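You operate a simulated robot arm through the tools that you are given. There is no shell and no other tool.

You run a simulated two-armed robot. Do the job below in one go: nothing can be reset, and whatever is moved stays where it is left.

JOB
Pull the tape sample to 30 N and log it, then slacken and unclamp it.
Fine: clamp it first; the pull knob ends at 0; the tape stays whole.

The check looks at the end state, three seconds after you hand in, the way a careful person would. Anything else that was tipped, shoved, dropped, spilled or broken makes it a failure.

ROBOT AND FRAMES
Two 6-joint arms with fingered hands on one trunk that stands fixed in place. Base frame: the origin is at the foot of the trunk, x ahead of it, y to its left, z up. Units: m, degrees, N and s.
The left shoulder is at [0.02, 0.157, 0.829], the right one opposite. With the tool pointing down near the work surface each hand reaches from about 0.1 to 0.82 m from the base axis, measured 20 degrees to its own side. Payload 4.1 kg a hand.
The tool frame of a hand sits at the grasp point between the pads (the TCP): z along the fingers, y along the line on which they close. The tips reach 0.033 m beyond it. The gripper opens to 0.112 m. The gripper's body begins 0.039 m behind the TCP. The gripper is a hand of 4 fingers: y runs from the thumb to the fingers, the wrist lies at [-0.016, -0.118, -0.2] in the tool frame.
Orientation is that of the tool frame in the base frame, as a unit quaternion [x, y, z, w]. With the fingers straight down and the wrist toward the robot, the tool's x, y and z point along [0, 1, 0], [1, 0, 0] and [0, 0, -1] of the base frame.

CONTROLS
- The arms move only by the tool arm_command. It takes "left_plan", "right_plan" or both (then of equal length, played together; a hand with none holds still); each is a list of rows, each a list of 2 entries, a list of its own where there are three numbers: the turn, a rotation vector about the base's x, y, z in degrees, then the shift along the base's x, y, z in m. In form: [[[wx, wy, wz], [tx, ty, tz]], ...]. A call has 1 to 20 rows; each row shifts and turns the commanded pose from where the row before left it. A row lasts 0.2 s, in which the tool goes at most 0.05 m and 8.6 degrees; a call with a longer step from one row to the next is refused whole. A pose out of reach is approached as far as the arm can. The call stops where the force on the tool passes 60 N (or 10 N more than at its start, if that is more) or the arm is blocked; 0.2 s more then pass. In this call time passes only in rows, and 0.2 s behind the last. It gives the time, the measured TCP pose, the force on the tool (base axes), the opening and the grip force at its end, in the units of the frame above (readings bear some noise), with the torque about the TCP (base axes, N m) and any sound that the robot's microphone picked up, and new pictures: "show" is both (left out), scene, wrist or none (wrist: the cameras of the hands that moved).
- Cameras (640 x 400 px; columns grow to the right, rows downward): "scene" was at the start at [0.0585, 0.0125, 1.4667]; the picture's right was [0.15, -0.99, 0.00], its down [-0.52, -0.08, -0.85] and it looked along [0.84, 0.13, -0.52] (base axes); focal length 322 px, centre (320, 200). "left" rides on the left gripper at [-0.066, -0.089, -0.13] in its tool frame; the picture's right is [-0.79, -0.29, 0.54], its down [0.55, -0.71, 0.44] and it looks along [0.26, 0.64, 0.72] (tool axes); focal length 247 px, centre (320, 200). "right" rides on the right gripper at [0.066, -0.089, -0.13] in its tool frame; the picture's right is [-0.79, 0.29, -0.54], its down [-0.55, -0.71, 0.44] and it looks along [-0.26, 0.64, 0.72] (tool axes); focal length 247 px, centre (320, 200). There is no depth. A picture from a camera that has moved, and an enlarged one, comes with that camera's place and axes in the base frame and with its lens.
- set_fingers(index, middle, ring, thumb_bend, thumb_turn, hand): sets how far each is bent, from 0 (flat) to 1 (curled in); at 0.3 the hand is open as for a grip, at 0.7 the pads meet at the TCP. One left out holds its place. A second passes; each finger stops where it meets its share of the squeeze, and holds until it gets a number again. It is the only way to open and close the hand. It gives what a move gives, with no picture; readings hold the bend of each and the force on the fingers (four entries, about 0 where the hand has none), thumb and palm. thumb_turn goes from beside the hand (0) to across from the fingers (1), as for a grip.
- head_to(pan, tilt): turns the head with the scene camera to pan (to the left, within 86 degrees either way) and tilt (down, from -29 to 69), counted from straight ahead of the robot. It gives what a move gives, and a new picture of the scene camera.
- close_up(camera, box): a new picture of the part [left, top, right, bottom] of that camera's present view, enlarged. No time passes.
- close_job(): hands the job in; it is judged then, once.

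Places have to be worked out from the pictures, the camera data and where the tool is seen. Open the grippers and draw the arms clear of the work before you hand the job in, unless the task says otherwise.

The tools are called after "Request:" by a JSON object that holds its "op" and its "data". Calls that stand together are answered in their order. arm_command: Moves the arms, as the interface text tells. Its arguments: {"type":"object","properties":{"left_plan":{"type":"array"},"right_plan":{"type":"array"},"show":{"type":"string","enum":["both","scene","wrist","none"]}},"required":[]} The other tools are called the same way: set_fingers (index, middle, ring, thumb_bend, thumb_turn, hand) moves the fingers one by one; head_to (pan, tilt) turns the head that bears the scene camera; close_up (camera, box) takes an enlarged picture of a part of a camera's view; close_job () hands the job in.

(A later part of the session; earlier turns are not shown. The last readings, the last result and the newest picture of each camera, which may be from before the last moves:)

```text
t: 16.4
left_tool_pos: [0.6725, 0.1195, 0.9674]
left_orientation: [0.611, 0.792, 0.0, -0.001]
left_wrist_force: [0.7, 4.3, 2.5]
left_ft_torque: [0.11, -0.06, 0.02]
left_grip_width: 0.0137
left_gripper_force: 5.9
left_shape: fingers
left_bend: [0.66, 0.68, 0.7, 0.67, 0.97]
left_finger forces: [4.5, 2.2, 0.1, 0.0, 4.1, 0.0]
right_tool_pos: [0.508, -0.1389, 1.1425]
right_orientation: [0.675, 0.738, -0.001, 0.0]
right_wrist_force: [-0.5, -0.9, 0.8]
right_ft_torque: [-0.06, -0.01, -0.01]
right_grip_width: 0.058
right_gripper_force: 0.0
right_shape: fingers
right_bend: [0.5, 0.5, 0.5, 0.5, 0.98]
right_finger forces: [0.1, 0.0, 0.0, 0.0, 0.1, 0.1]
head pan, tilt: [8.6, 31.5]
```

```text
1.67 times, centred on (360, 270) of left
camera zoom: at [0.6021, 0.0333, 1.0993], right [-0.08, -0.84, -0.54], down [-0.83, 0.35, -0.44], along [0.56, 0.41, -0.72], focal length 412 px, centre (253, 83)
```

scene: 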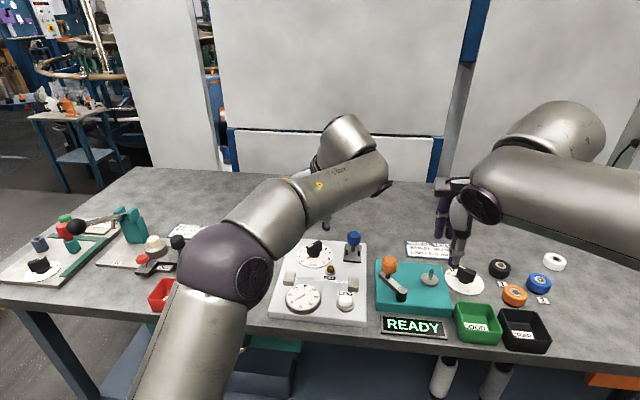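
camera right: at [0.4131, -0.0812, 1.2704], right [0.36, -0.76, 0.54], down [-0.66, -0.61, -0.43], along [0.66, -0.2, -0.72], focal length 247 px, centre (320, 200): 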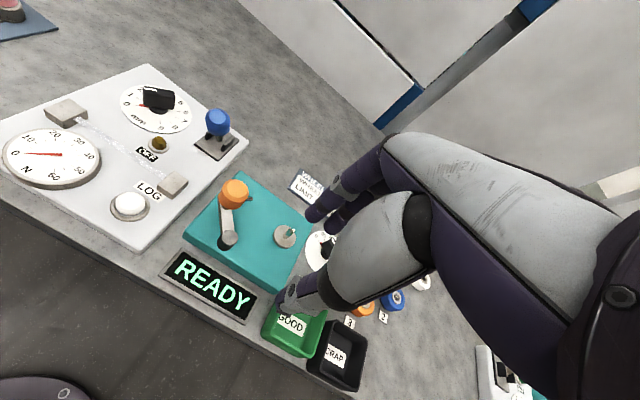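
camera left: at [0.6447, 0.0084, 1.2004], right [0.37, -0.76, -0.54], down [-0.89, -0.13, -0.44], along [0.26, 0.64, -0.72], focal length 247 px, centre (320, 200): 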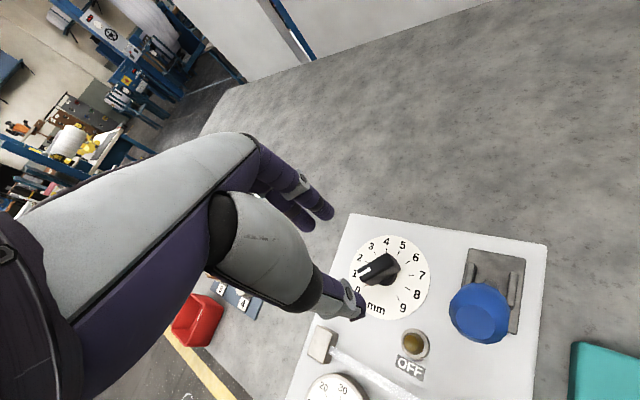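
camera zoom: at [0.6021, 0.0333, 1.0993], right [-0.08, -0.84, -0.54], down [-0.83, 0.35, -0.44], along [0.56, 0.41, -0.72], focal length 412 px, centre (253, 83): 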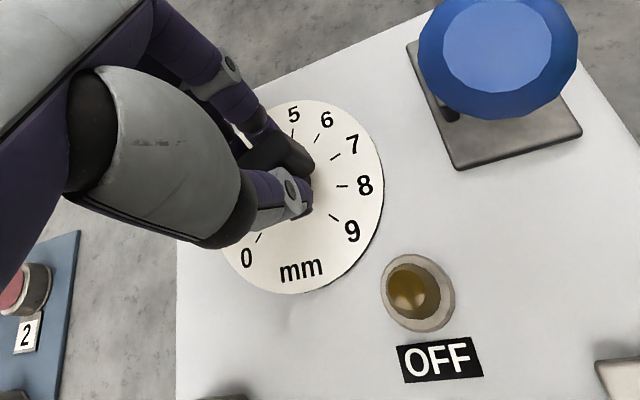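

The pointer on the knob dial is at 1 and the gauge rose to about 6 N, so the clamp holds. I turn another 30°.

Request:
{"op": "arm_command", "data": {"left_plan": [[[0, 0, -6], [0, 0, 0]], [[0, 0, -6], [0, 0, 0]], [[0, 0, -6], [0, 0, 0]], [[0, 0, -6], [0, 0, 0]], [[0, 0, -6], [0, 0, 0.001]]], "show": "none"}}

Request:
{"op": "close_up", "data": {"camera": "scene", "box": [270, 230, 370, 330]}}

Request:
{"op": "close_up", "data": {"camera": "left", "box": [200, 150, 520, 390]}}

```text
t: 17.6
left_tool_pos: [0.6714, 0.1197, 0.969]
left_orientation: [0.795, 0.607, 0.0, 0.001]
left_wrist_force: [3.2, -1.3, -1.8]
left_ft_torque: [-0.03, -0.15, 0.03]
left_grip_width: 0.014
left_gripper_force: 5.3
left_shape: fingers
left_bend: [0.65, 0.68, 0.7, 0.67, 0.97]
left_finger forces: [5.1, 2.1, 0.0, 0.0, 3.1, 0.0]
right_tool_pos: [0.5084, -0.1394, 1.1426]
right_orientation: [0.674, 0.738, 0.0, 0.0]
right_wrist_force: [0.8, -0.6, 0.0]
right_ft_torque: [0.02, 0.01, 0.02]
right_grip_width: 0.0581
right_gripper_force: 0.1
right_shape: fingers
right_bend: [0.5, 0.5, 0.5, 0.5, 0.98]
right_finger forces: [0.0, 0.1, 0.1, 0.0, 0.0, 0.1]
head pan, tilt: [8.6, 31.5]
```

```text
4.00 times, centred on (320, 280) of scene
camera zoom: at [0.0587, 0.0124, 1.4667], right [0.15, -0.99, 0.0], down [-0.52, -0.08, -0.85], along [0.84, 0.13, -0.52], focal length 1288 px, centre (320, -120)
```

zoom: 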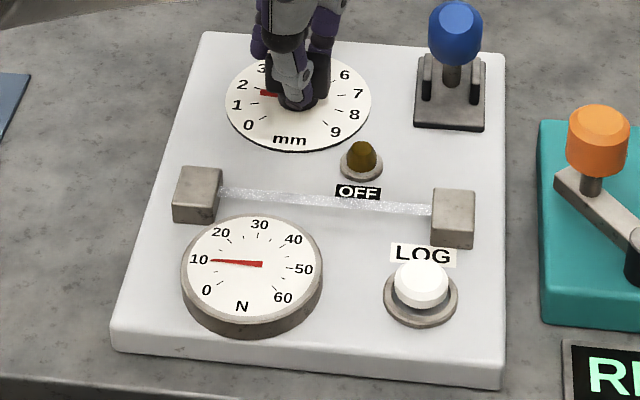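

```text
1.67 times, centred on (360, 270) of left
camera zoom: at [0.5681, 0.0798, 1.1], right [-0.48, -0.69, -0.54], down [-0.54, 0.72, -0.44], along [0.69, 0.08, -0.72], focal length 412 px, centre (253, 83)
```

zoom: 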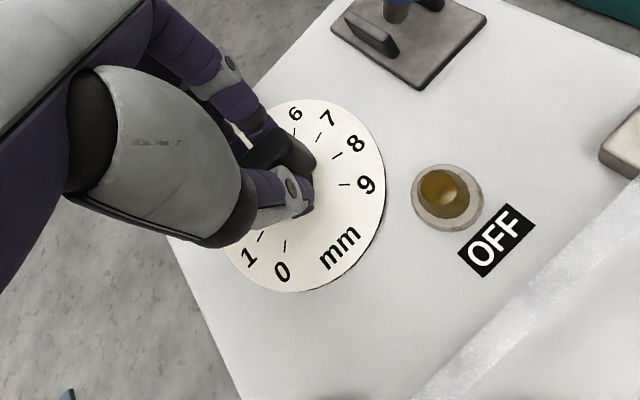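

Gauge is near 10 N. I zoom in on the dial and gauge to read them exactly before going on.

Request:
{"op": "close_up", "data": {"camera": "scene", "box": [295, 235, 335, 270]}}

Request:
{"op": "close_up", "data": {"camera": "scene", "box": [280, 280, 326, 318]}}

Request:
{"op": "close_up", "data": {"camera": "right", "box": [0, 90, 200, 215]}}

```text
11.43 times, centred on (315, 252) of scene
camera zoom: at [0.0587, 0.0124, 1.4667], right [0.15, -0.99, 0.0], down [-0.52, -0.08, -0.85], along [0.84, 0.13, -0.52], focal length 3679 px, centre (377, -400)
```

zoom: 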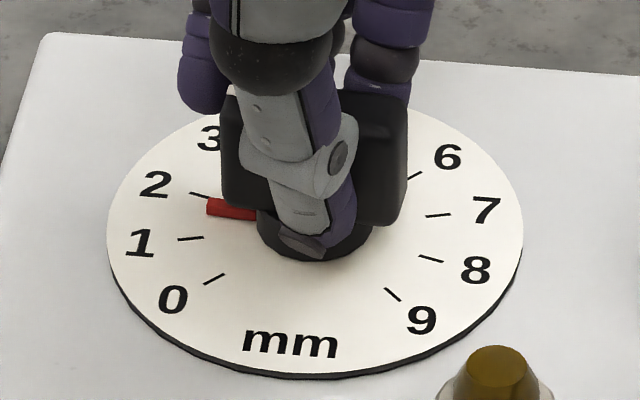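

```text
10.53 times, centred on (303, 299) of scene
camera zoom: at [0.0587, 0.0124, 1.4667], right [0.15, -0.99, 0.0], down [-0.52, -0.08, -0.85], along [0.84, 0.13, -0.52], focal length 3389 px, centre (499, -842)
```

zoom: 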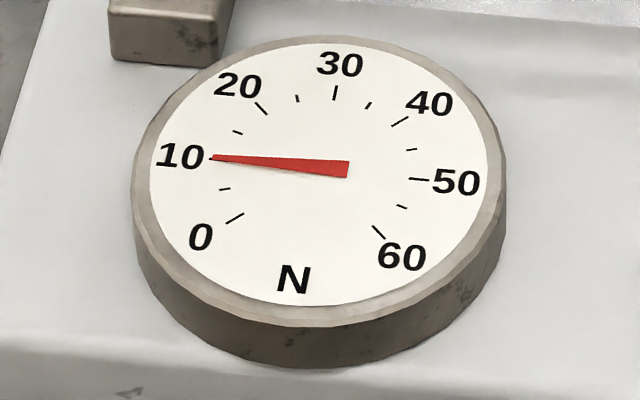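

```text
3.20 times, centred on (100, 152) of right
camera zoom: at [0.413, -0.0815, 1.2707], right [0.36, -0.76, 0.54], down [-0.66, -0.61, -0.44], along [0.66, -0.2, -0.72], focal length 790 px, centre (1024, 352)
```

zoom: 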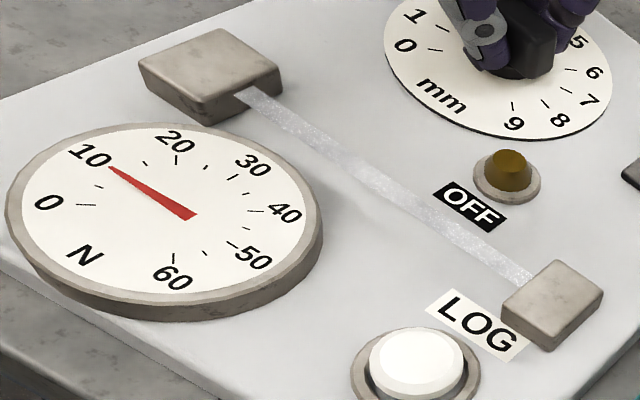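

Gauge reads 10.0 N with the pointer at about 1.75 mm, so roughly 5.7 N/mm and 30 N should come near 5.2 mm. I continue clockwise in measured steps.

Request:
{"op": "arm_command", "data": {"left_plan": [[[0, 0, -6], [0, 0, 0]], [[0, 0, -6], [0, 0, 0]], [[0, 0, -6], [0, 0, 0]], [[0, 0, -6], [0, 0, 0]], [[0, 0, -6], [0, 0, 0]], [[0, 0, -6], [0, 0, 0]]], "show": "none"}}

Request:
{"op": "close_up", "data": {"camera": "scene", "box": [295, 235, 335, 270]}}

Request:
{"op": "close_up", "data": {"camera": "scene", "box": [280, 280, 326, 318]}}

Request:
{"op": "close_up", "data": {"camera": "left", "box": [200, 150, 520, 390]}}

```text
t: 19.0
left_tool_pos: [0.6703, 0.121, 0.9698]
left_orientation: [0.943, 0.332, 0.0, 0.001]
left_wrist_force: [2.7, -4.4, -1.4]
left_ft_torque: [-0.12, -0.12, 0.03]
left_grip_width: 0.0144
left_gripper_force: 5.6
left_shape: fingers
left_bend: [0.65, 0.68, 0.7, 0.67, 0.96]
left_finger forces: [5.9, 2.5, 0.0, 0.0, 2.6, 0.0]
right_tool_pos: [0.509, -0.1381, 1.143]
right_orientation: [0.674, 0.738, 0.0, 0.001]
right_wrist_force: [0.3, 0.0, 0.1]
right_ft_torque: [0.0, -0.02, -0.01]
right_grip_width: 0.0581
right_gripper_force: 0.0
right_shape: fingers
right_bend: [0.5, 0.5, 0.5, 0.5, 0.98]
right_finger forces: [0.0, 0.0, 0.1, 0.0, 0.0, 0.0]
head pan, tilt: [8.6, 31.5]
```

```text
11.43 times, centred on (315, 252) of scene
camera zoom: at [0.0586, 0.0123, 1.4667], right [0.15, -0.99, 0.0], down [-0.52, -0.08, -0.85], along [0.84, 0.13, -0.52], focal length 3679 px, centre (377, -400)
```

zoom: 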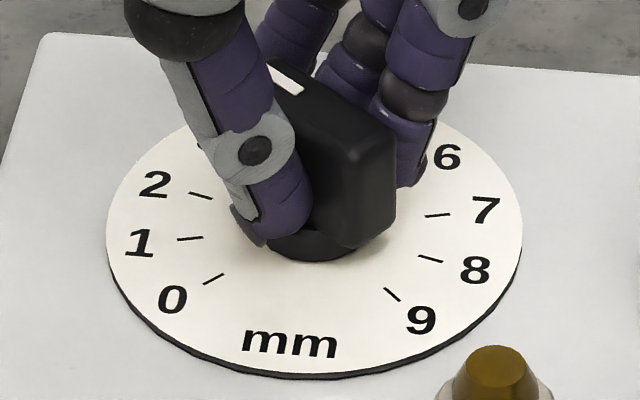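

```text
10.53 times, centred on (303, 299) of scene
camera zoom: at [0.0586, 0.0123, 1.4667], right [0.15, -0.99, 0.0], down [-0.52, -0.08, -0.85], along [0.84, 0.13, -0.52], focal length 3389 px, centre (499, -842)
```

zoom: 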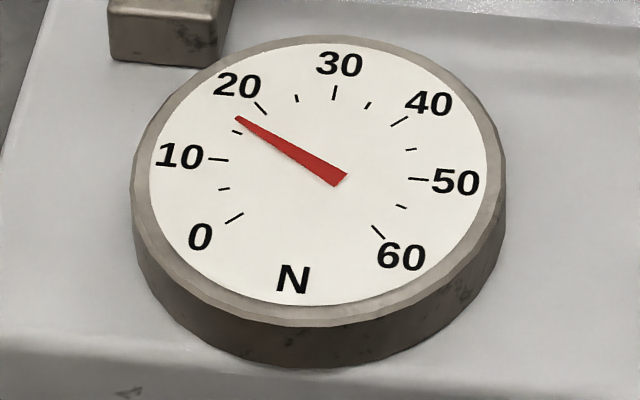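

```text
1.67 times, centred on (360, 270) of left
camera zoom: at [0.5643, 0.1484, 1.1], right [-0.8, -0.27, -0.54], down [-0.01, 0.9, -0.44], along [0.6, -0.34, -0.72], focal length 412 px, centre (253, 83)
```

zoom: 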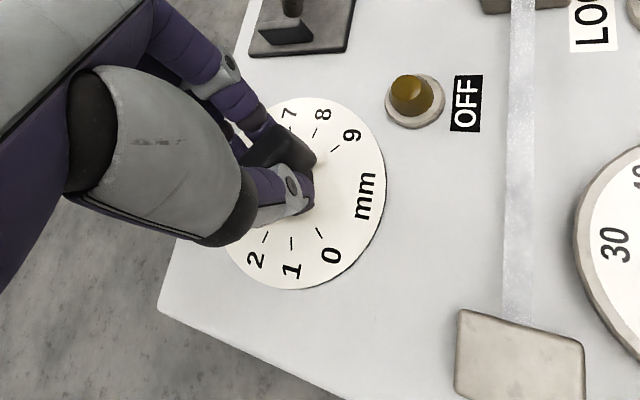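

About 16.5 N at roughly 2.9 mm. I turn another 30°.

Request:
{"op": "arm_command", "data": {"left_plan": [[[0, 0, -6], [0, 0, 0]], [[0, 0, -6], [0, 0, 0]], [[0, 0, -6], [0, 0, 0]], [[0, 0, -6], [0, 0, 0]], [[0, 0, -6], [0, 0, 0]]], "show": "scene"}}

Request:
{"op": "close_up", "data": {"camera": "scene", "box": [290, 225, 340, 270]}}

Request:
{"op": "close_up", "data": {"camera": "scene", "box": [280, 280, 326, 318]}}

Request:
{"op": "close_up", "data": {"camera": "left", "box": [200, 150, 520, 390]}}

```text
t: 20.2
left_tool_pos: [0.6576, 0.1197, 0.9672]
left_orientation: [0.997, 0.082, 0.011, 0.003]
left_wrist_force: [40.8, -9.2, 25.8]
left_ft_torque: [-0.46, -1.55, 0.0]
left_grip_width: 0.014
left_gripper_force: 26.5
left_shape: fingers
left_bend: [0.68, 0.63, 0.62, 0.66, 1.0]
left_finger forces: [1.5, 13.6, 29.2, 0.0, 8.8, 0.0]
left hand out of reach, approached as far as the arm can: row 4, 5
right_tool_pos: [0.5077, -0.1406, 1.1421]
right_orientation: [0.675, 0.738, 0.0, 0.0]
right_wrist_force: [0.6, 0.1, -0.7]
right_ft_torque: [-0.01, 0.03, 0.01]
right_grip_width: 0.0581
right_gripper_force: 0.0
right_shape: fingers
right_bend: [0.5, 0.5, 0.5, 0.5, 0.98]
right_finger forces: [0.0, 0.0, 0.1, 0.0, 0.0, 0.0]
head pan, tilt: [8.6, 31.5]
```

scene: 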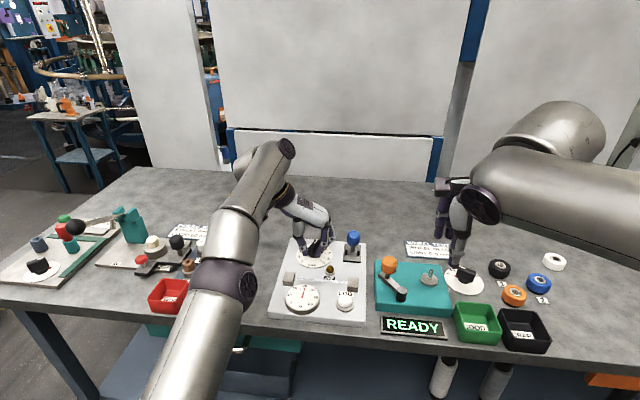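

```text
8.89 times, centred on (315, 248) of scene
camera zoom: at [0.0593, 0.012, 1.4667], right [0.15, -0.99, 0.0], down [-0.52, -0.08, -0.85], along [0.84, 0.13, -0.52], focal length 2862 px, centre (364, -222)
```

zoom: 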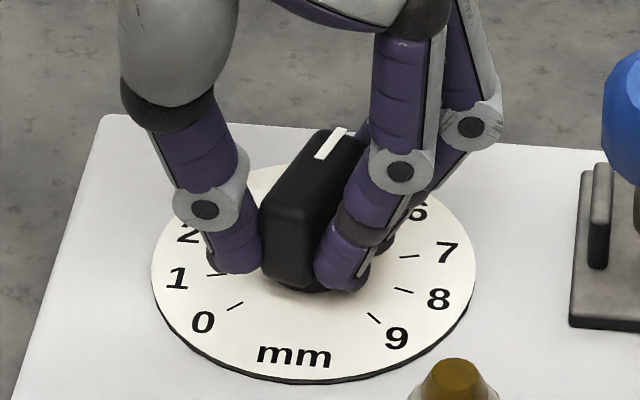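

```text
10.53 times, centred on (303, 299) of scene
camera zoom: at [0.0593, 0.012, 1.4667], right [0.15, -0.99, 0.0], down [-0.52, -0.08, -0.85], along [0.84, 0.13, -0.52], focal length 3389 px, centre (499, -842)
```

zoom: 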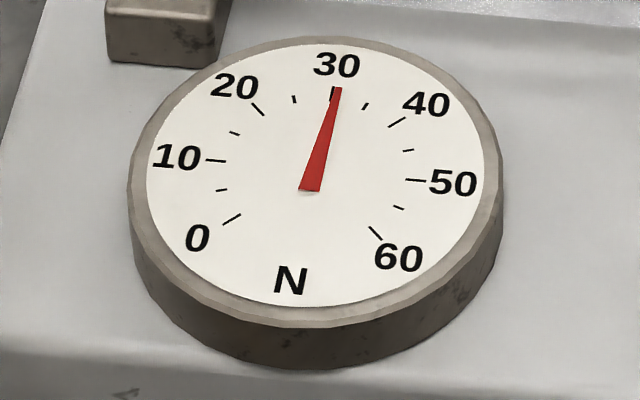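

```text
1.67 times, centred on (360, 270) of left
camera zoom: at [0.5759, 0.1993, 1.0953], right [-0.81, 0.15, -0.56], down [0.44, 0.79, -0.43], along [0.38, -0.6, -0.71], focal length 412 px, centre (253, 83)
```

zoom: 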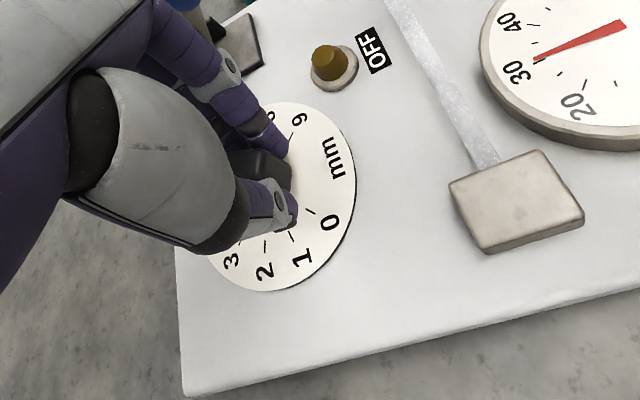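

The left arm met its reach limit and dragged the bar, and the gauge now stands right about 30 N. Before anything moves, I read the gauge precisely from several cameras.

Request:
{"op": "close_up", "data": {"camera": "scene", "box": [290, 284, 318, 302]}}

Request:
{"op": "close_up", "data": {"camera": "left", "box": [430, 145, 540, 235]}}

Request:
{"op": "close_up", "data": {"camera": "right", "box": [0, 110, 110, 200]}}

Request:
{"op": "close_up", "data": {"camera": "right", "box": [90, 50, 250, 190]}}

```text
16.00 times, centred on (304, 293) of scene
camera zoom: at [0.0593, 0.012, 1.4667], right [0.15, -0.99, 0.0], down [-0.52, -0.08, -0.85], along [0.84, 0.13, -0.52], focal length 5151 px, centre (576, -1288)
```

zoom: 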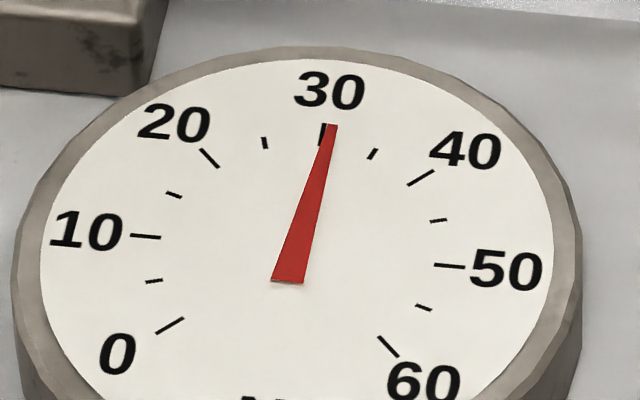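

```text
4.44 times, centred on (485, 190) of left
camera zoom: at [0.5759, 0.1993, 1.0953], right [-0.81, 0.15, -0.56], down [0.44, 0.79, -0.43], along [0.38, -0.6, -0.71], focal length 1098 px, centre (-413, 244)
```

zoom: 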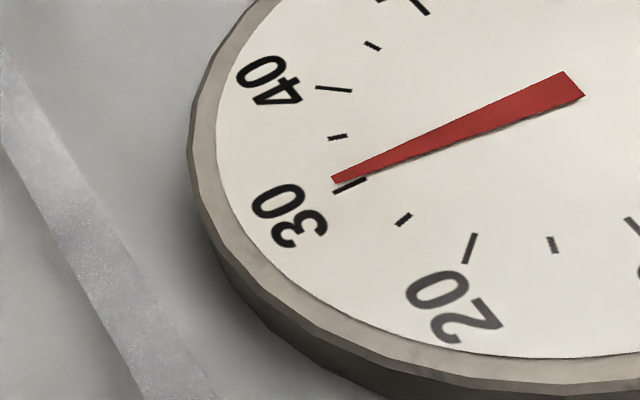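

```text
4.44 times, centred on (55, 155) of right
camera zoom: at [0.4136, -0.0821, 1.2705], right [0.36, -0.76, 0.54], down [-0.66, -0.61, -0.44], along [0.66, -0.2, -0.72], focal length 1098 px, centre (1498, 400)
```

zoom: 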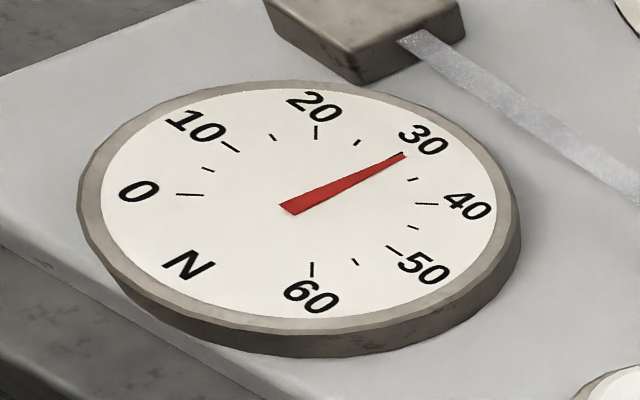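

```text
2.86 times, centred on (170, 120) of right
camera zoom: at [0.4136, -0.0821, 1.2705], right [0.36, -0.76, 0.54], down [-0.66, -0.61, -0.44], along [0.66, -0.2, -0.72], focal length 706 px, centre (749, 429)
```

zoom: 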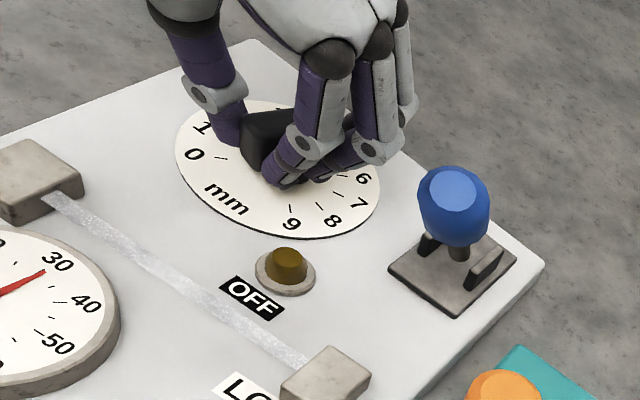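

The gauge shows about 30.5 N and the knob is held. I keep the left hand still, close the right hand into a pinch to act as a poker, and bring it above the LOG button at about [0.525, 0.030, 0.936].

Request:
{"op": "set_fingers", "data": {"hand": "right", "index": 0.7, "middle": 0.7, "ring": 0.7, "thumb_bend": 0.7}}

Request:
{"op": "arm_command", "data": {"right_plan": [[[0, 0, 0], [0.004, 0.043, 0]], [[0, 0, 0], [0.004, 0.043, -0.02]], [[0, 0, 0], [0.004, 0.042, -0.025]], [[0, 0, 0], [0.004, 0.041, -0.025]], [[0, 0, 0], [0.001, 0, -0.03]]], "show": "none"}}

Request:
{"op": "close_up", "data": {"camera": "scene", "box": [270, 230, 390, 330]}}

Request:
{"op": "close_up", "data": {"camera": "right", "box": [120, 120, 440, 370]}}

Request:
{"op": "close_up", "data": {"camera": "scene", "box": [290, 284, 318, 302]}}

```text
t: 21.2
left_tool_pos: [0.658, 0.1216, 0.967]
left_orientation: [0.997, 0.082, 0.011, 0.004]
left_wrist_force: [41.0, -12.6, 31.8]
left_ft_torque: [-0.66, -1.65, -0.02]
left_grip_width: 0.014
left_gripper_force: 27.5
left_shape: fingers
left_bend: [0.68, 0.63, 0.62, 0.65, 1.0]
left_finger forces: [1.6, 16.6, 29.1, 0.0, 8.6, 0.1]
right_tool_pos: [0.5095, -0.1406, 1.1428]
right_orientation: [0.674, 0.739, 0.0, 0.0]
right_wrist_force: [-0.1, -0.5, 0.0]
right_ft_torque: [-0.02, 0.02, -0.01]
right_grip_width: 0.0031
right_gripper_force: 0.1
right_shape: fingers
right_bend: [0.7, 0.7, 0.7, 0.7, 0.98]
right_finger forces: [0.0, 0.0, 0.0, 0.0, 0.1, 0.0]
head pan, tilt: [8.6, 31.5]
```

```text
t: 22.4
left_tool_pos: [0.6582, 0.1221, 0.9665]
left_orientation: [0.997, 0.083, 0.01, 0.004]
left_wrist_force: [40.3, -11.8, 31.5]
left_ft_torque: [-0.64, -1.61, -0.02]
left_grip_width: 0.0138
left_gripper_force: 28.2
left_shape: fingers
left_bend: [0.68, 0.63, 0.61, 0.65, 1.0]
left_finger forces: [1.7, 17.2, 29.1, 0.1, 8.6, 0.0]
right_tool_pos: [0.5249, 0.0319, 1.043]
right_orientation: [0.674, 0.739, 0.001, 0.0]
right_wrist_force: [-0.5, -0.5, -0.4]
right_ft_torque: [0.0, -0.04, 0.0]
right_grip_width: 0.0031
right_gripper_force: 0.0
right_shape: fingers
right_bend: [0.7, 0.7, 0.7, 0.7, 0.98]
right_finger forces: [0.0, 0.1, 0.0, 0.0, 0.0, 0.0]
head pan, tilt: [8.6, 31.5]
```

```text
4.00 times, centred on (330, 280) of scene
camera zoom: at [0.059, 0.0118, 1.4667], right [0.15, -0.99, 0.0], down [-0.52, -0.08, -0.85], along [0.84, 0.13, -0.52], focal length 1288 px, centre (280, -120)
```

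zoom: 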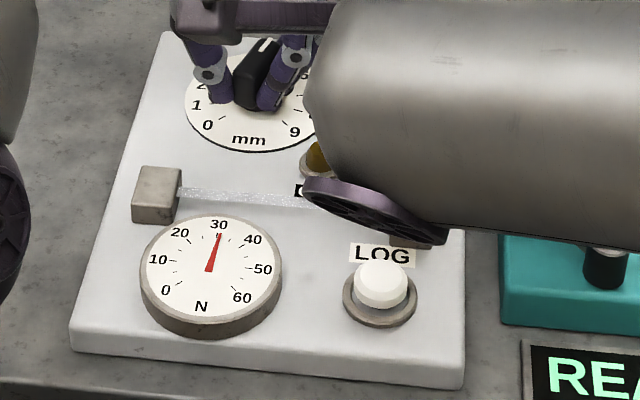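

```text
1.60 times, centred on (280, 245) of right
camera zoom: at [0.4287, 0.0893, 1.1715], right [0.36, -0.76, 0.54], down [-0.66, -0.61, -0.44], along [0.66, -0.2, -0.72], focal length 395 px, centre (384, 128)
```

zoom: 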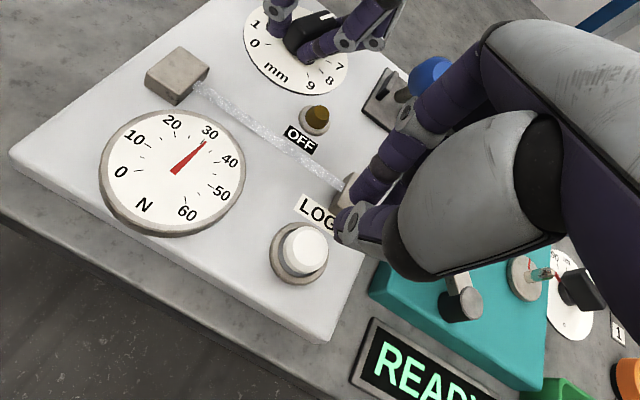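

```text
16.00 times, centred on (304, 293) of scene
camera zoom: at [0.059, 0.0118, 1.4667], right [0.15, -0.99, 0.0], down [-0.52, -0.08, -0.85], along [0.84, 0.13, -0.52], focal length 5151 px, centre (576, -1288)
```

zoom: 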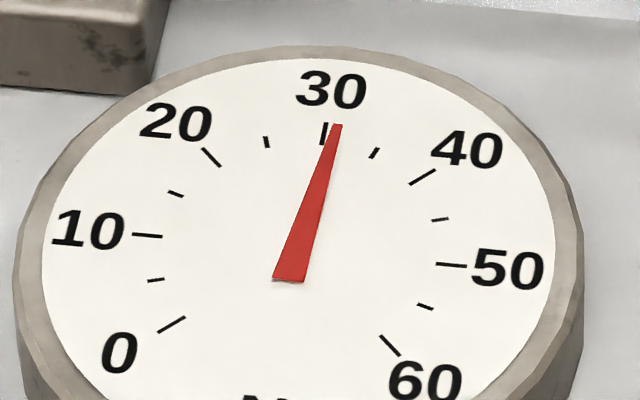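

The gauge has crept up to about 31 N because the strained left hand keeps pressing on the knob. I ease the left hand slightly forward to take that strain off, and re-read.

Request:
{"op": "arm_command", "data": {"left_plan": [[[0, 0, 0], [0.003, 0, 0]], [[0, 0, 0], [0.003, 0, 0]]], "right_plan": [[[0, 0, 0], [0, -0.001, -0.03]], [[0, 0, 0], [0, -0.001, -0.02]]], "show": "none"}}

Request:
{"op": "close_up", "data": {"camera": "scene", "box": [290, 284, 318, 302]}}

Request:
{"op": "close_up", "data": {"camera": "scene", "box": [270, 230, 390, 330]}}

Request:
{"op": "close_up", "data": {"camera": "right", "box": [120, 120, 440, 370]}}

```text
t: 23.0
left_tool_pos: [0.6581, 0.1216, 0.9663]
left_orientation: [0.997, 0.083, 0.009, 0.003]
left_wrist_force: [33.7, -12.3, 33.0]
left_ft_torque: [-0.66, -1.46, -0.06]
left_grip_width: 0.0139
left_gripper_force: 27.5
left_shape: fingers
left_bend: [0.68, 0.63, 0.61, 0.65, 1.0]
left_finger forces: [2.0, 18.3, 26.3, 0.0, 8.5, 0.1]
left hand out of reach, approached as far as the arm can: row 2
right_tool_pos: [0.5239, 0.0304, 0.9933]
right_orientation: [0.674, 0.739, 0.0, 0.0]
right_wrist_force: [0.3, 0.3, -0.1]
right_ft_torque: [0.04, 0.0, -0.02]
right_grip_width: 0.003
right_gripper_force: 0.0
right_shape: fingers
right_bend: [0.7, 0.7, 0.7, 0.7, 0.98]
right_finger forces: [0.0, 0.1, 0.0, 0.0, 0.0, 0.1]
head pan, tilt: [8.6, 31.5]
```

```text
16.00 times, centred on (304, 293) of scene
camera zoom: at [0.0587, 0.0119, 1.4667], right [0.15, -0.99, 0.0], down [-0.52, -0.08, -0.85], along [0.84, 0.13, -0.52], focal length 5151 px, centre (576, -1288)
```

zoom: 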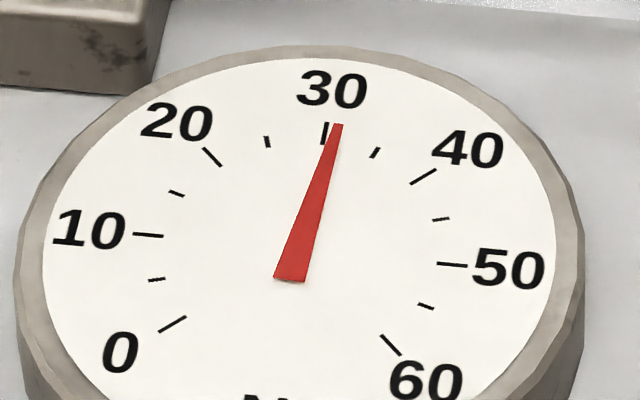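

```text
4.00 times, centred on (330, 280) of scene
camera zoom: at [0.0587, 0.0119, 1.4667], right [0.15, -0.99, 0.0], down [-0.52, -0.08, -0.85], along [0.84, 0.13, -0.52], focal length 1288 px, centre (280, -120)
```

zoom: 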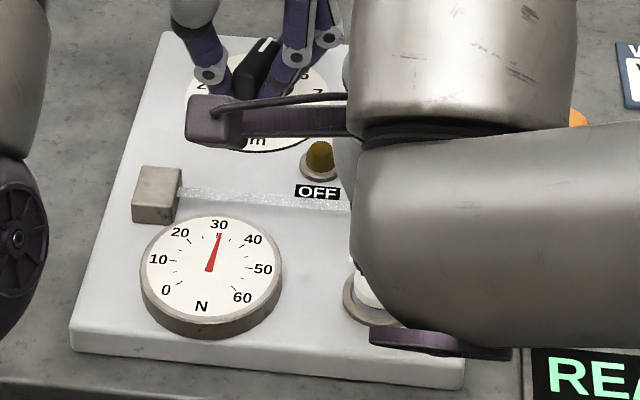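

```text
1.60 times, centred on (280, 245) of right
camera zoom: at [0.4282, 0.0881, 1.1214], right [0.36, -0.76, 0.54], down [-0.66, -0.61, -0.44], along [0.66, -0.2, -0.72], focal length 395 px, centre (384, 128)
```

zoom: 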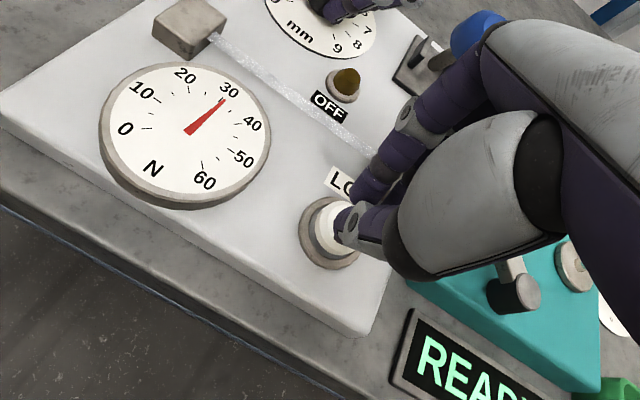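

Gauge is steady at about 31 N; the left wrist is at a joint limit. I rotate the left hand back a few degrees to relieve the strain and bring the reading down to 30 N.

Request:
{"op": "arm_command", "data": {"left_plan": [[[0, 0, 2], [0, 0, 0]], [[0, 0, 2], [0, 0, 0]]], "show": "none"}}

Request:
{"op": "close_up", "data": {"camera": "scene", "box": [290, 284, 318, 302]}}

Request:
{"op": "close_up", "data": {"camera": "left", "box": [200, 150, 520, 390]}}

```text
t: 23.6
left_tool_pos: [0.6584, 0.1208, 0.966]
left_orientation: [0.993, 0.116, 0.006, 0.003]
left_wrist_force: [29.6, -13.8, 34.8]
left_ft_torque: [-0.71, -1.42, -0.15]
left_grip_width: 0.0138
left_gripper_force: 26.5
left_shape: fingers
left_bend: [0.68, 0.62, 0.61, 0.66, 1.0]
left_finger forces: [2.9, 20.7, 23.7, 0.0, 7.0, 0.0]
right_tool_pos: [0.5236, 0.0305, 0.9931]
right_orientation: [0.674, 0.738, 0.0, 0.0]
right_wrist_force: [0.0, 1.0, 0.1]
right_ft_torque: [-0.03, 0.0, -0.01]
right_grip_width: 0.0028
right_gripper_force: 0.1
right_shape: fingers
right_bend: [0.7, 0.7, 0.7, 0.7, 0.98]
right_finger forces: [0.0, 0.0, 0.0, 0.0, 0.0, 0.0]
head pan, tilt: [8.6, 31.5]
```

```text
16.00 times, centred on (304, 293) of scene
camera zoom: at [0.0586, 0.0118, 1.4667], right [0.15, -0.99, 0.0], down [-0.52, -0.08, -0.85], along [0.84, 0.13, -0.52], focal length 5151 px, centre (576, -1288)
```

zoom: 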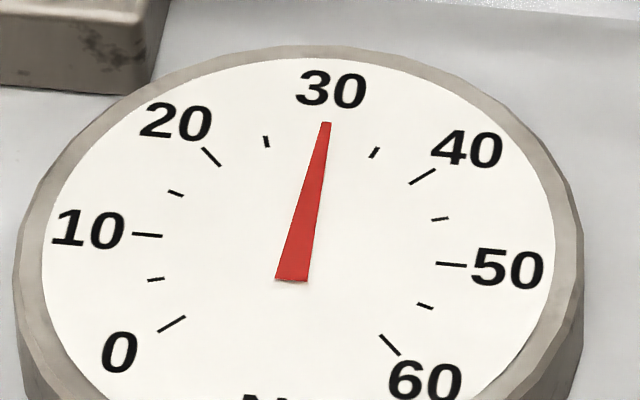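

```text
1.67 times, centred on (360, 270) of left
camera zoom: at [0.5717, 0.1933, 1.0952], right [-0.83, 0.09, -0.55], down [0.38, 0.82, -0.43], along [0.41, -0.57, -0.71], focal length 412 px, centre (253, 83)
```

zoom: 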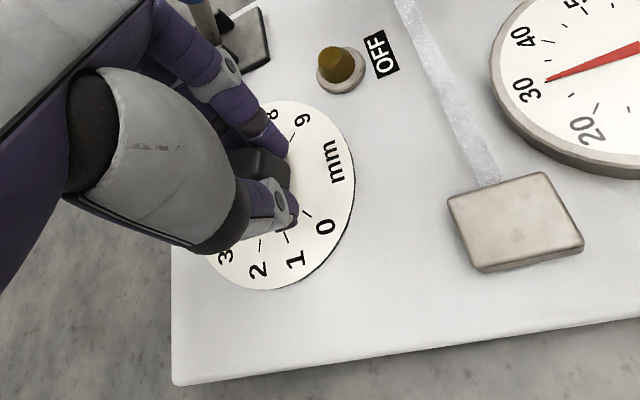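

Gauge now reads 30.0 N exactly. I press the LOG button straight down with the right hand, watching the force.

Request:
{"op": "arm_command", "data": {"right_plan": [[[0, 0, 0], [0.001, 0, -0.018]], [[0, 0, 0], [0, 0, -0.006]], [[0, 0, 0], [0, 0, -0.004]]], "show": "none"}}

Request:
{"op": "close_up", "data": {"camera": "scene", "box": [270, 230, 390, 330]}}

Request:
{"op": "close_up", "data": {"camera": "right", "box": [160, 140, 400, 340]}}

Request:
{"op": "close_up", "data": {"camera": "scene", "box": [290, 284, 318, 302]}}

```text
t: 24.4
left_tool_pos: [0.6575, 0.1215, 0.967]
left_orientation: [0.993, 0.117, 0.008, 0.004]
left_wrist_force: [31.1, -14.7, 33.2]
left_ft_torque: [-0.75, -1.38, -0.07]
left_grip_width: 0.0138
left_gripper_force: 27.9
left_shape: fingers
left_bend: [0.68, 0.62, 0.61, 0.66, 1.0]
left_finger forces: [3.1, 20.7, 24.3, 0.1, 6.8, 0.0]
right_tool_pos: [0.5252, 0.0292, 0.9666]
right_orientation: [0.675, 0.738, 0.004, 0.001]
right_wrist_force: [3.6, 0.0, 20.4]
right_ft_torque: [0.13, -0.28, -0.04]
right_grip_width: 0.0018
right_gripper_force: 10.3
right_shape: fingers
right_bend: [0.7, 0.71, 0.7, 0.7, 0.98]
right_finger forces: [16.1, 3.8, 0.0, 0.0, 0.9, 0.0]
head pan, tilt: [8.6, 31.5]
heard: click
```

```text
4.00 times, centred on (330, 280) of scene
camera zoom: at [0.0583, 0.0118, 1.4667], right [0.15, -0.99, 0.0], down [-0.52, -0.08, -0.85], along [0.84, 0.13, -0.52], focal length 1288 px, centre (280, -120)
```

zoom: 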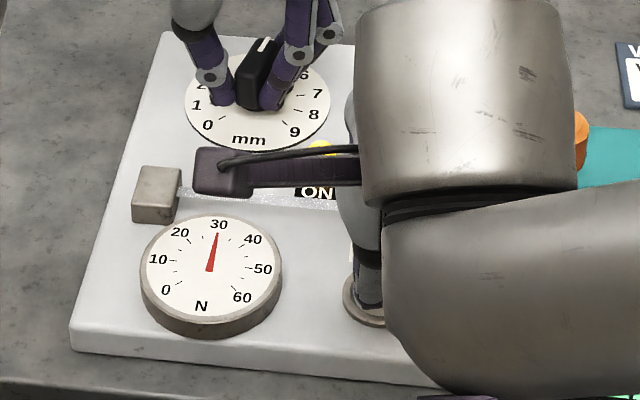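

```text
2.00 times, centred on (280, 240) of right
camera zoom: at [0.4287, 0.0861, 1.0949], right [0.35, -0.77, 0.54], down [-0.66, -0.61, -0.44], along [0.67, -0.2, -0.72], focal length 494 px, centre (400, 120)
```

zoom: 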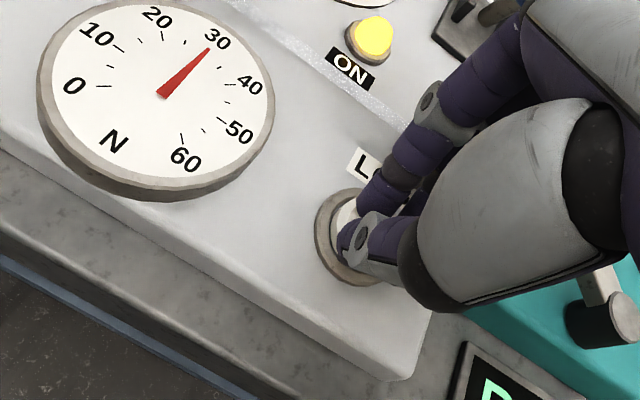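

```text
16.00 times, centred on (304, 293) of scene
camera zoom: at [0.0583, 0.0118, 1.4667], right [0.15, -0.99, 0.0], down [-0.52, -0.08, -0.85], along [0.84, 0.13, -0.52], focal length 5151 px, centre (576, -1288)
```

zoom: 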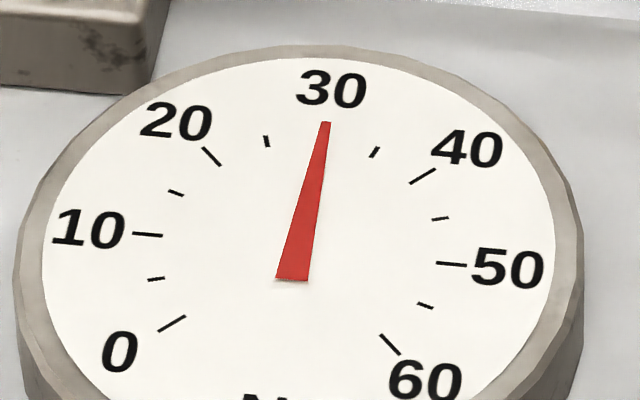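

A click, and the lamp shows ON with the gauge at 30 N. I lift the right hand straight up off the button and move it back to its parking place.

Request:
{"op": "arm_command", "data": {"right_plan": [[[0, 0, 0], [0, 0, 0.02]], [[0, 0, 0], [0, 0, 0.04]], [[0, 0, 0], [0, 0, 0.04]], [[0, 0, 0], [0, -0.03, 0.035]], [[0, 0, 0], [-0.004, -0.045, 0.02]], [[0, 0, 0], [-0.004, -0.045, 0.01]], [[0, 0, 0], [-0.004, -0.045, 0]]], "show": "none"}}

Request:
{"op": "close_up", "data": {"camera": "scene", "box": [270, 230, 390, 330]}}

Request:
{"op": "close_up", "data": {"camera": "scene", "box": [290, 225, 340, 270]}}

Request:
{"op": "close_up", "data": {"camera": "right", "box": [80, 40, 280, 200]}}

```text
t: 26.0
left_tool_pos: [0.6583, 0.1221, 0.966]
left_orientation: [0.993, 0.116, 0.007, 0.004]
left_wrist_force: [31.1, -13.9, 33.1]
left_ft_torque: [-0.8, -1.39, -0.13]
left_grip_width: 0.0135
left_gripper_force: 28.1
left_shape: fingers
left_bend: [0.67, 0.62, 0.61, 0.66, 1.0]
left_finger forces: [3.3, 22.0, 24.0, 0.0, 6.7, 0.0]
right_tool_pos: [0.5112, -0.1368, 1.1277]
right_orientation: [0.674, 0.738, 0.0, 0.0]
right_wrist_force: [-0.3, -0.1, 0.0]
right_ft_torque: [-0.02, -0.02, 0.0]
right_grip_width: 0.0028
right_gripper_force: 0.1
right_shape: fingers
right_bend: [0.7, 0.7, 0.7, 0.7, 0.98]
right_finger forces: [0.0, 0.1, 0.0, 0.0, 0.0, 0.1]
head pan, tilt: [8.6, 31.5]
```

```text
4.00 times, centred on (330, 280) of scene
camera zoom: at [0.0587, 0.0122, 1.4667], right [0.15, -0.99, 0.0], down [-0.52, -0.08, -0.85], along [0.84, 0.13, -0.52], focal length 1288 px, centre (280, -120)
```

zoom: 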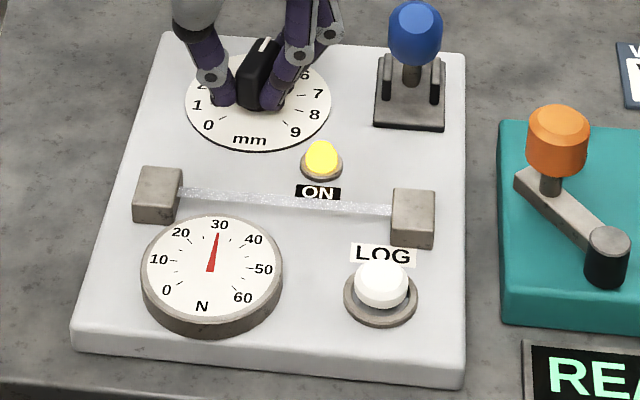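

```text
8.89 times, centred on (315, 248) of scene
camera zoom: at [0.0587, 0.0122, 1.4667], right [0.15, -0.99, 0.0], down [-0.52, -0.08, -0.85], along [0.84, 0.13, -0.52], focal length 2862 px, centre (364, -222)
```

zoom: 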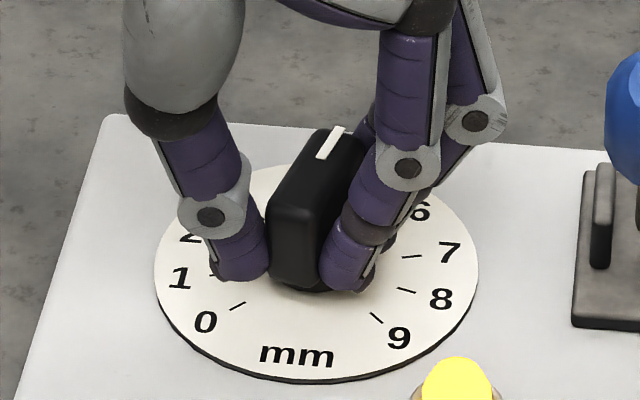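

```text
2.50 times, centred on (180, 120) of right
camera zoom: at [0.4157, -0.0788, 1.2557], right [0.36, -0.76, 0.54], down [-0.66, -0.61, -0.44], along [0.66, -0.2, -0.72], focal length 617 px, centre (670, 400)
```

zoom: 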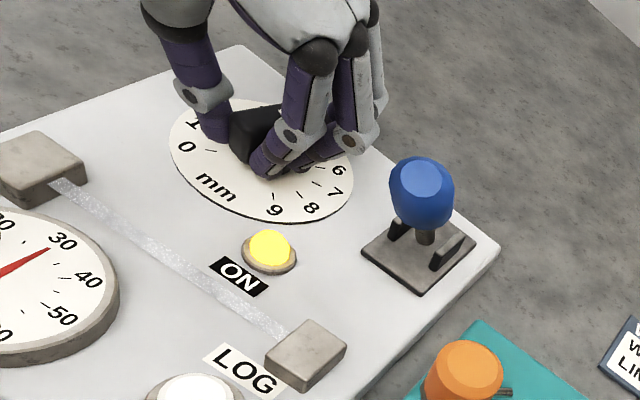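

Lamp stays ON, so the pull is logged. Now I slacken: rotate the left hand back counter-clockwise while easing the TCP back over the knob axis, in small checked steps.

Request:
{"op": "arm_command", "data": {"left_plan": [[[0, 0, 5], [0.002, 0, 0]], [[0, 0, 5], [0.002, 0, 0]], [[0, 0, 5], [0.002, 0, 0]]], "show": "none"}}

Request:
{"op": "close_up", "data": {"camera": "scene", "box": [270, 230, 390, 330]}}

Request:
{"op": "close_up", "data": {"camera": "scene", "box": [290, 225, 340, 270]}}

Request:
{"op": "close_up", "data": {"camera": "right", "box": [80, 40, 240, 160]}}

```text
t: 26.8
left_tool_pos: [0.6626, 0.1192, 0.965]
left_orientation: [0.97, 0.242, 0.003, 0.003]
left_wrist_force: [11.0, -17.9, 31.7]
left_ft_torque: [-0.71, -0.82, -0.13]
left_grip_width: 0.0137
left_gripper_force: 22.8
left_shape: fingers
left_bend: [0.65, 0.62, 0.66, 0.68, 0.97]
left_finger forces: [6.7, 23.8, 12.1, 0.1, 2.8, 0.0]
right_tool_pos: [0.5109, -0.1372, 1.1271]
right_orientation: [0.675, 0.738, 0.0, 0.0]
right_wrist_force: [-0.4, -0.6, -0.2]
right_ft_torque: [0.02, -0.01, 0.03]
right_grip_width: 0.0029
right_gripper_force: 0.1
right_shape: fingers
right_bend: [0.7, 0.7, 0.7, 0.7, 0.98]
right_finger forces: [0.1, 0.1, 0.0, 0.0, 0.0, 0.0]
head pan, tilt: [8.6, 31.5]
```

```text
4.00 times, centred on (330, 280) of scene
camera zoom: at [0.058, 0.0117, 1.4668], right [0.15, -0.99, 0.0], down [-0.52, -0.08, -0.85], along [0.84, 0.13, -0.52], focal length 1288 px, centre (280, -120)
```

zoom: 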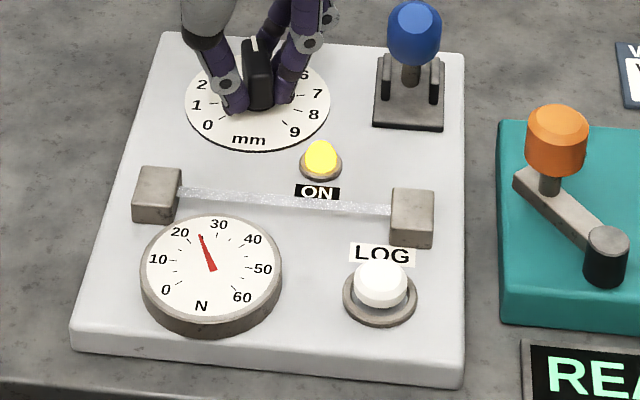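

```text
8.89 times, centred on (315, 248) of scene
camera zoom: at [0.058, 0.0117, 1.4668], right [0.15, -0.99, 0.0], down [-0.52, -0.08, -0.85], along [0.84, 0.13, -0.52], focal length 2862 px, centre (364, -222)
```

zoom: 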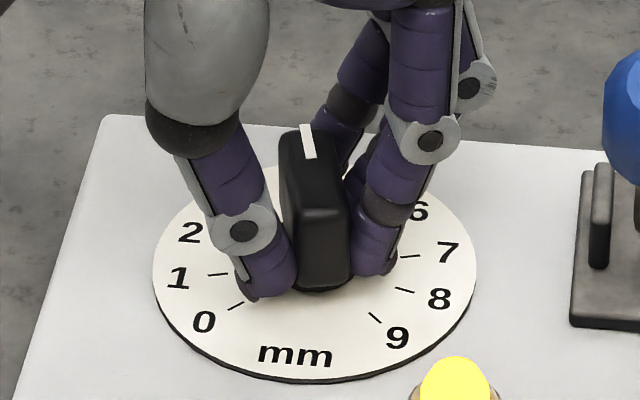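

```text
3.33 times, centred on (160, 100) of right
camera zoom: at [0.4153, -0.079, 1.256], right [0.36, -0.76, 0.54], down [-0.66, -0.61, -0.44], along [0.66, -0.2, -0.72], focal length 823 px, centre (853, 533)
```

zoom: 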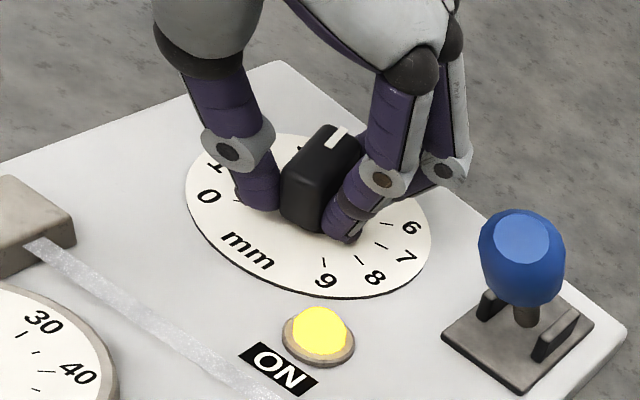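

The gauge is already down to about 24 N and the bar follows. The hand presses down about 30 N, so I raise it a few mm while continuing counter-clockwise.

Request:
{"op": "arm_command", "data": {"left_plan": [[[0, 0, 5], [0.002, 0, 0.001]], [[0, 0, 5], [0.002, 0, 0.001]], [[0, 0, 5], [0.001, 0, 0.001]], [[0, 0, 5], [0.001, 0, 0.001]]], "show": "none"}}

Request:
{"op": "close_up", "data": {"camera": "scene", "box": [270, 230, 390, 330]}}

Request:
{"op": "close_up", "data": {"camera": "scene", "box": [290, 225, 340, 270]}}

Request:
{"op": "close_up", "data": {"camera": "left", "box": [200, 150, 520, 390]}}

```text
t: 27.8
left_tool_pos: [0.6663, 0.1188, 0.9656]
left_orientation: [0.914, 0.406, -0.001, 0.0]
left_wrist_force: [3.8, -14.5, 8.9]
left_ft_torque: [-0.46, -0.24, -0.05]
left_grip_width: 0.0141
left_gripper_force: 9.9
left_shape: fingers
left_bend: [0.63, 0.65, 0.7, 0.69, 0.97]
left_finger forces: [7.4, 10.8, 0.2, 0.0, 1.5, 0.1]
right_tool_pos: [0.5114, -0.1375, 1.1273]
right_orientation: [0.674, 0.739, 0.0, 0.0]
right_wrist_force: [0.1, -0.5, 0.1]
right_ft_torque: [-0.01, 0.05, 0.0]
right_grip_width: 0.0028
right_gripper_force: 0.1
right_shape: fingers
right_bend: [0.7, 0.7, 0.7, 0.7, 0.98]
right_finger forces: [0.1, 0.0, 0.0, 0.0, 0.0, 0.1]
head pan, tilt: [8.6, 31.5]
```

```text
4.00 times, centred on (330, 280) of scene
camera zoom: at [0.0584, 0.0119, 1.4667], right [0.15, -0.99, 0.0], down [-0.52, -0.08, -0.85], along [0.84, 0.13, -0.52], focal length 1288 px, centre (280, -120)
```

zoom: 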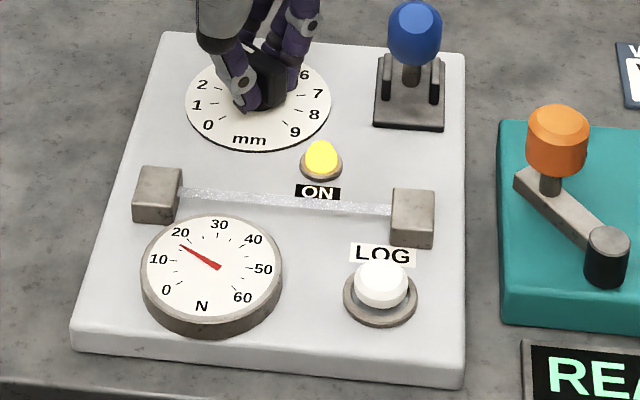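

```text
8.89 times, centred on (315, 248) of scene
camera zoom: at [0.0584, 0.0119, 1.4667], right [0.15, -0.99, 0.0], down [-0.52, -0.08, -0.85], along [0.84, 0.13, -0.52], focal length 2862 px, centre (364, -222)
```

zoom: 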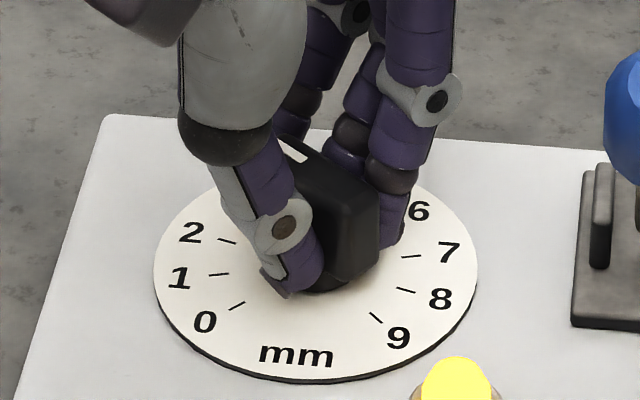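

```text
1.67 times, centred on (360, 270) of left
camera zoom: at [0.5568, 0.1312, 1.0965], right [-0.74, -0.4, -0.54], down [-0.16, 0.89, -0.43], along [0.65, -0.24, -0.72], focal length 412 px, centre (253, 83)
```

zoom: 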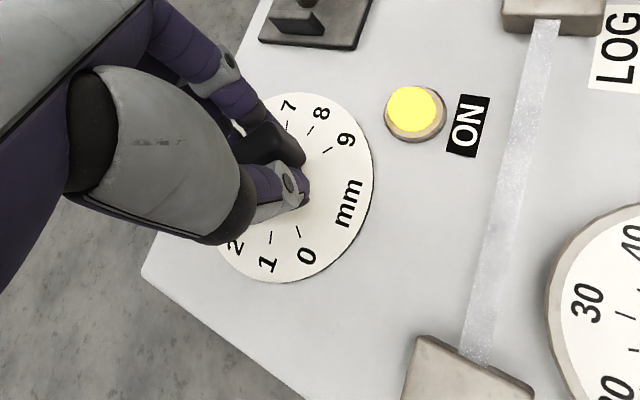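

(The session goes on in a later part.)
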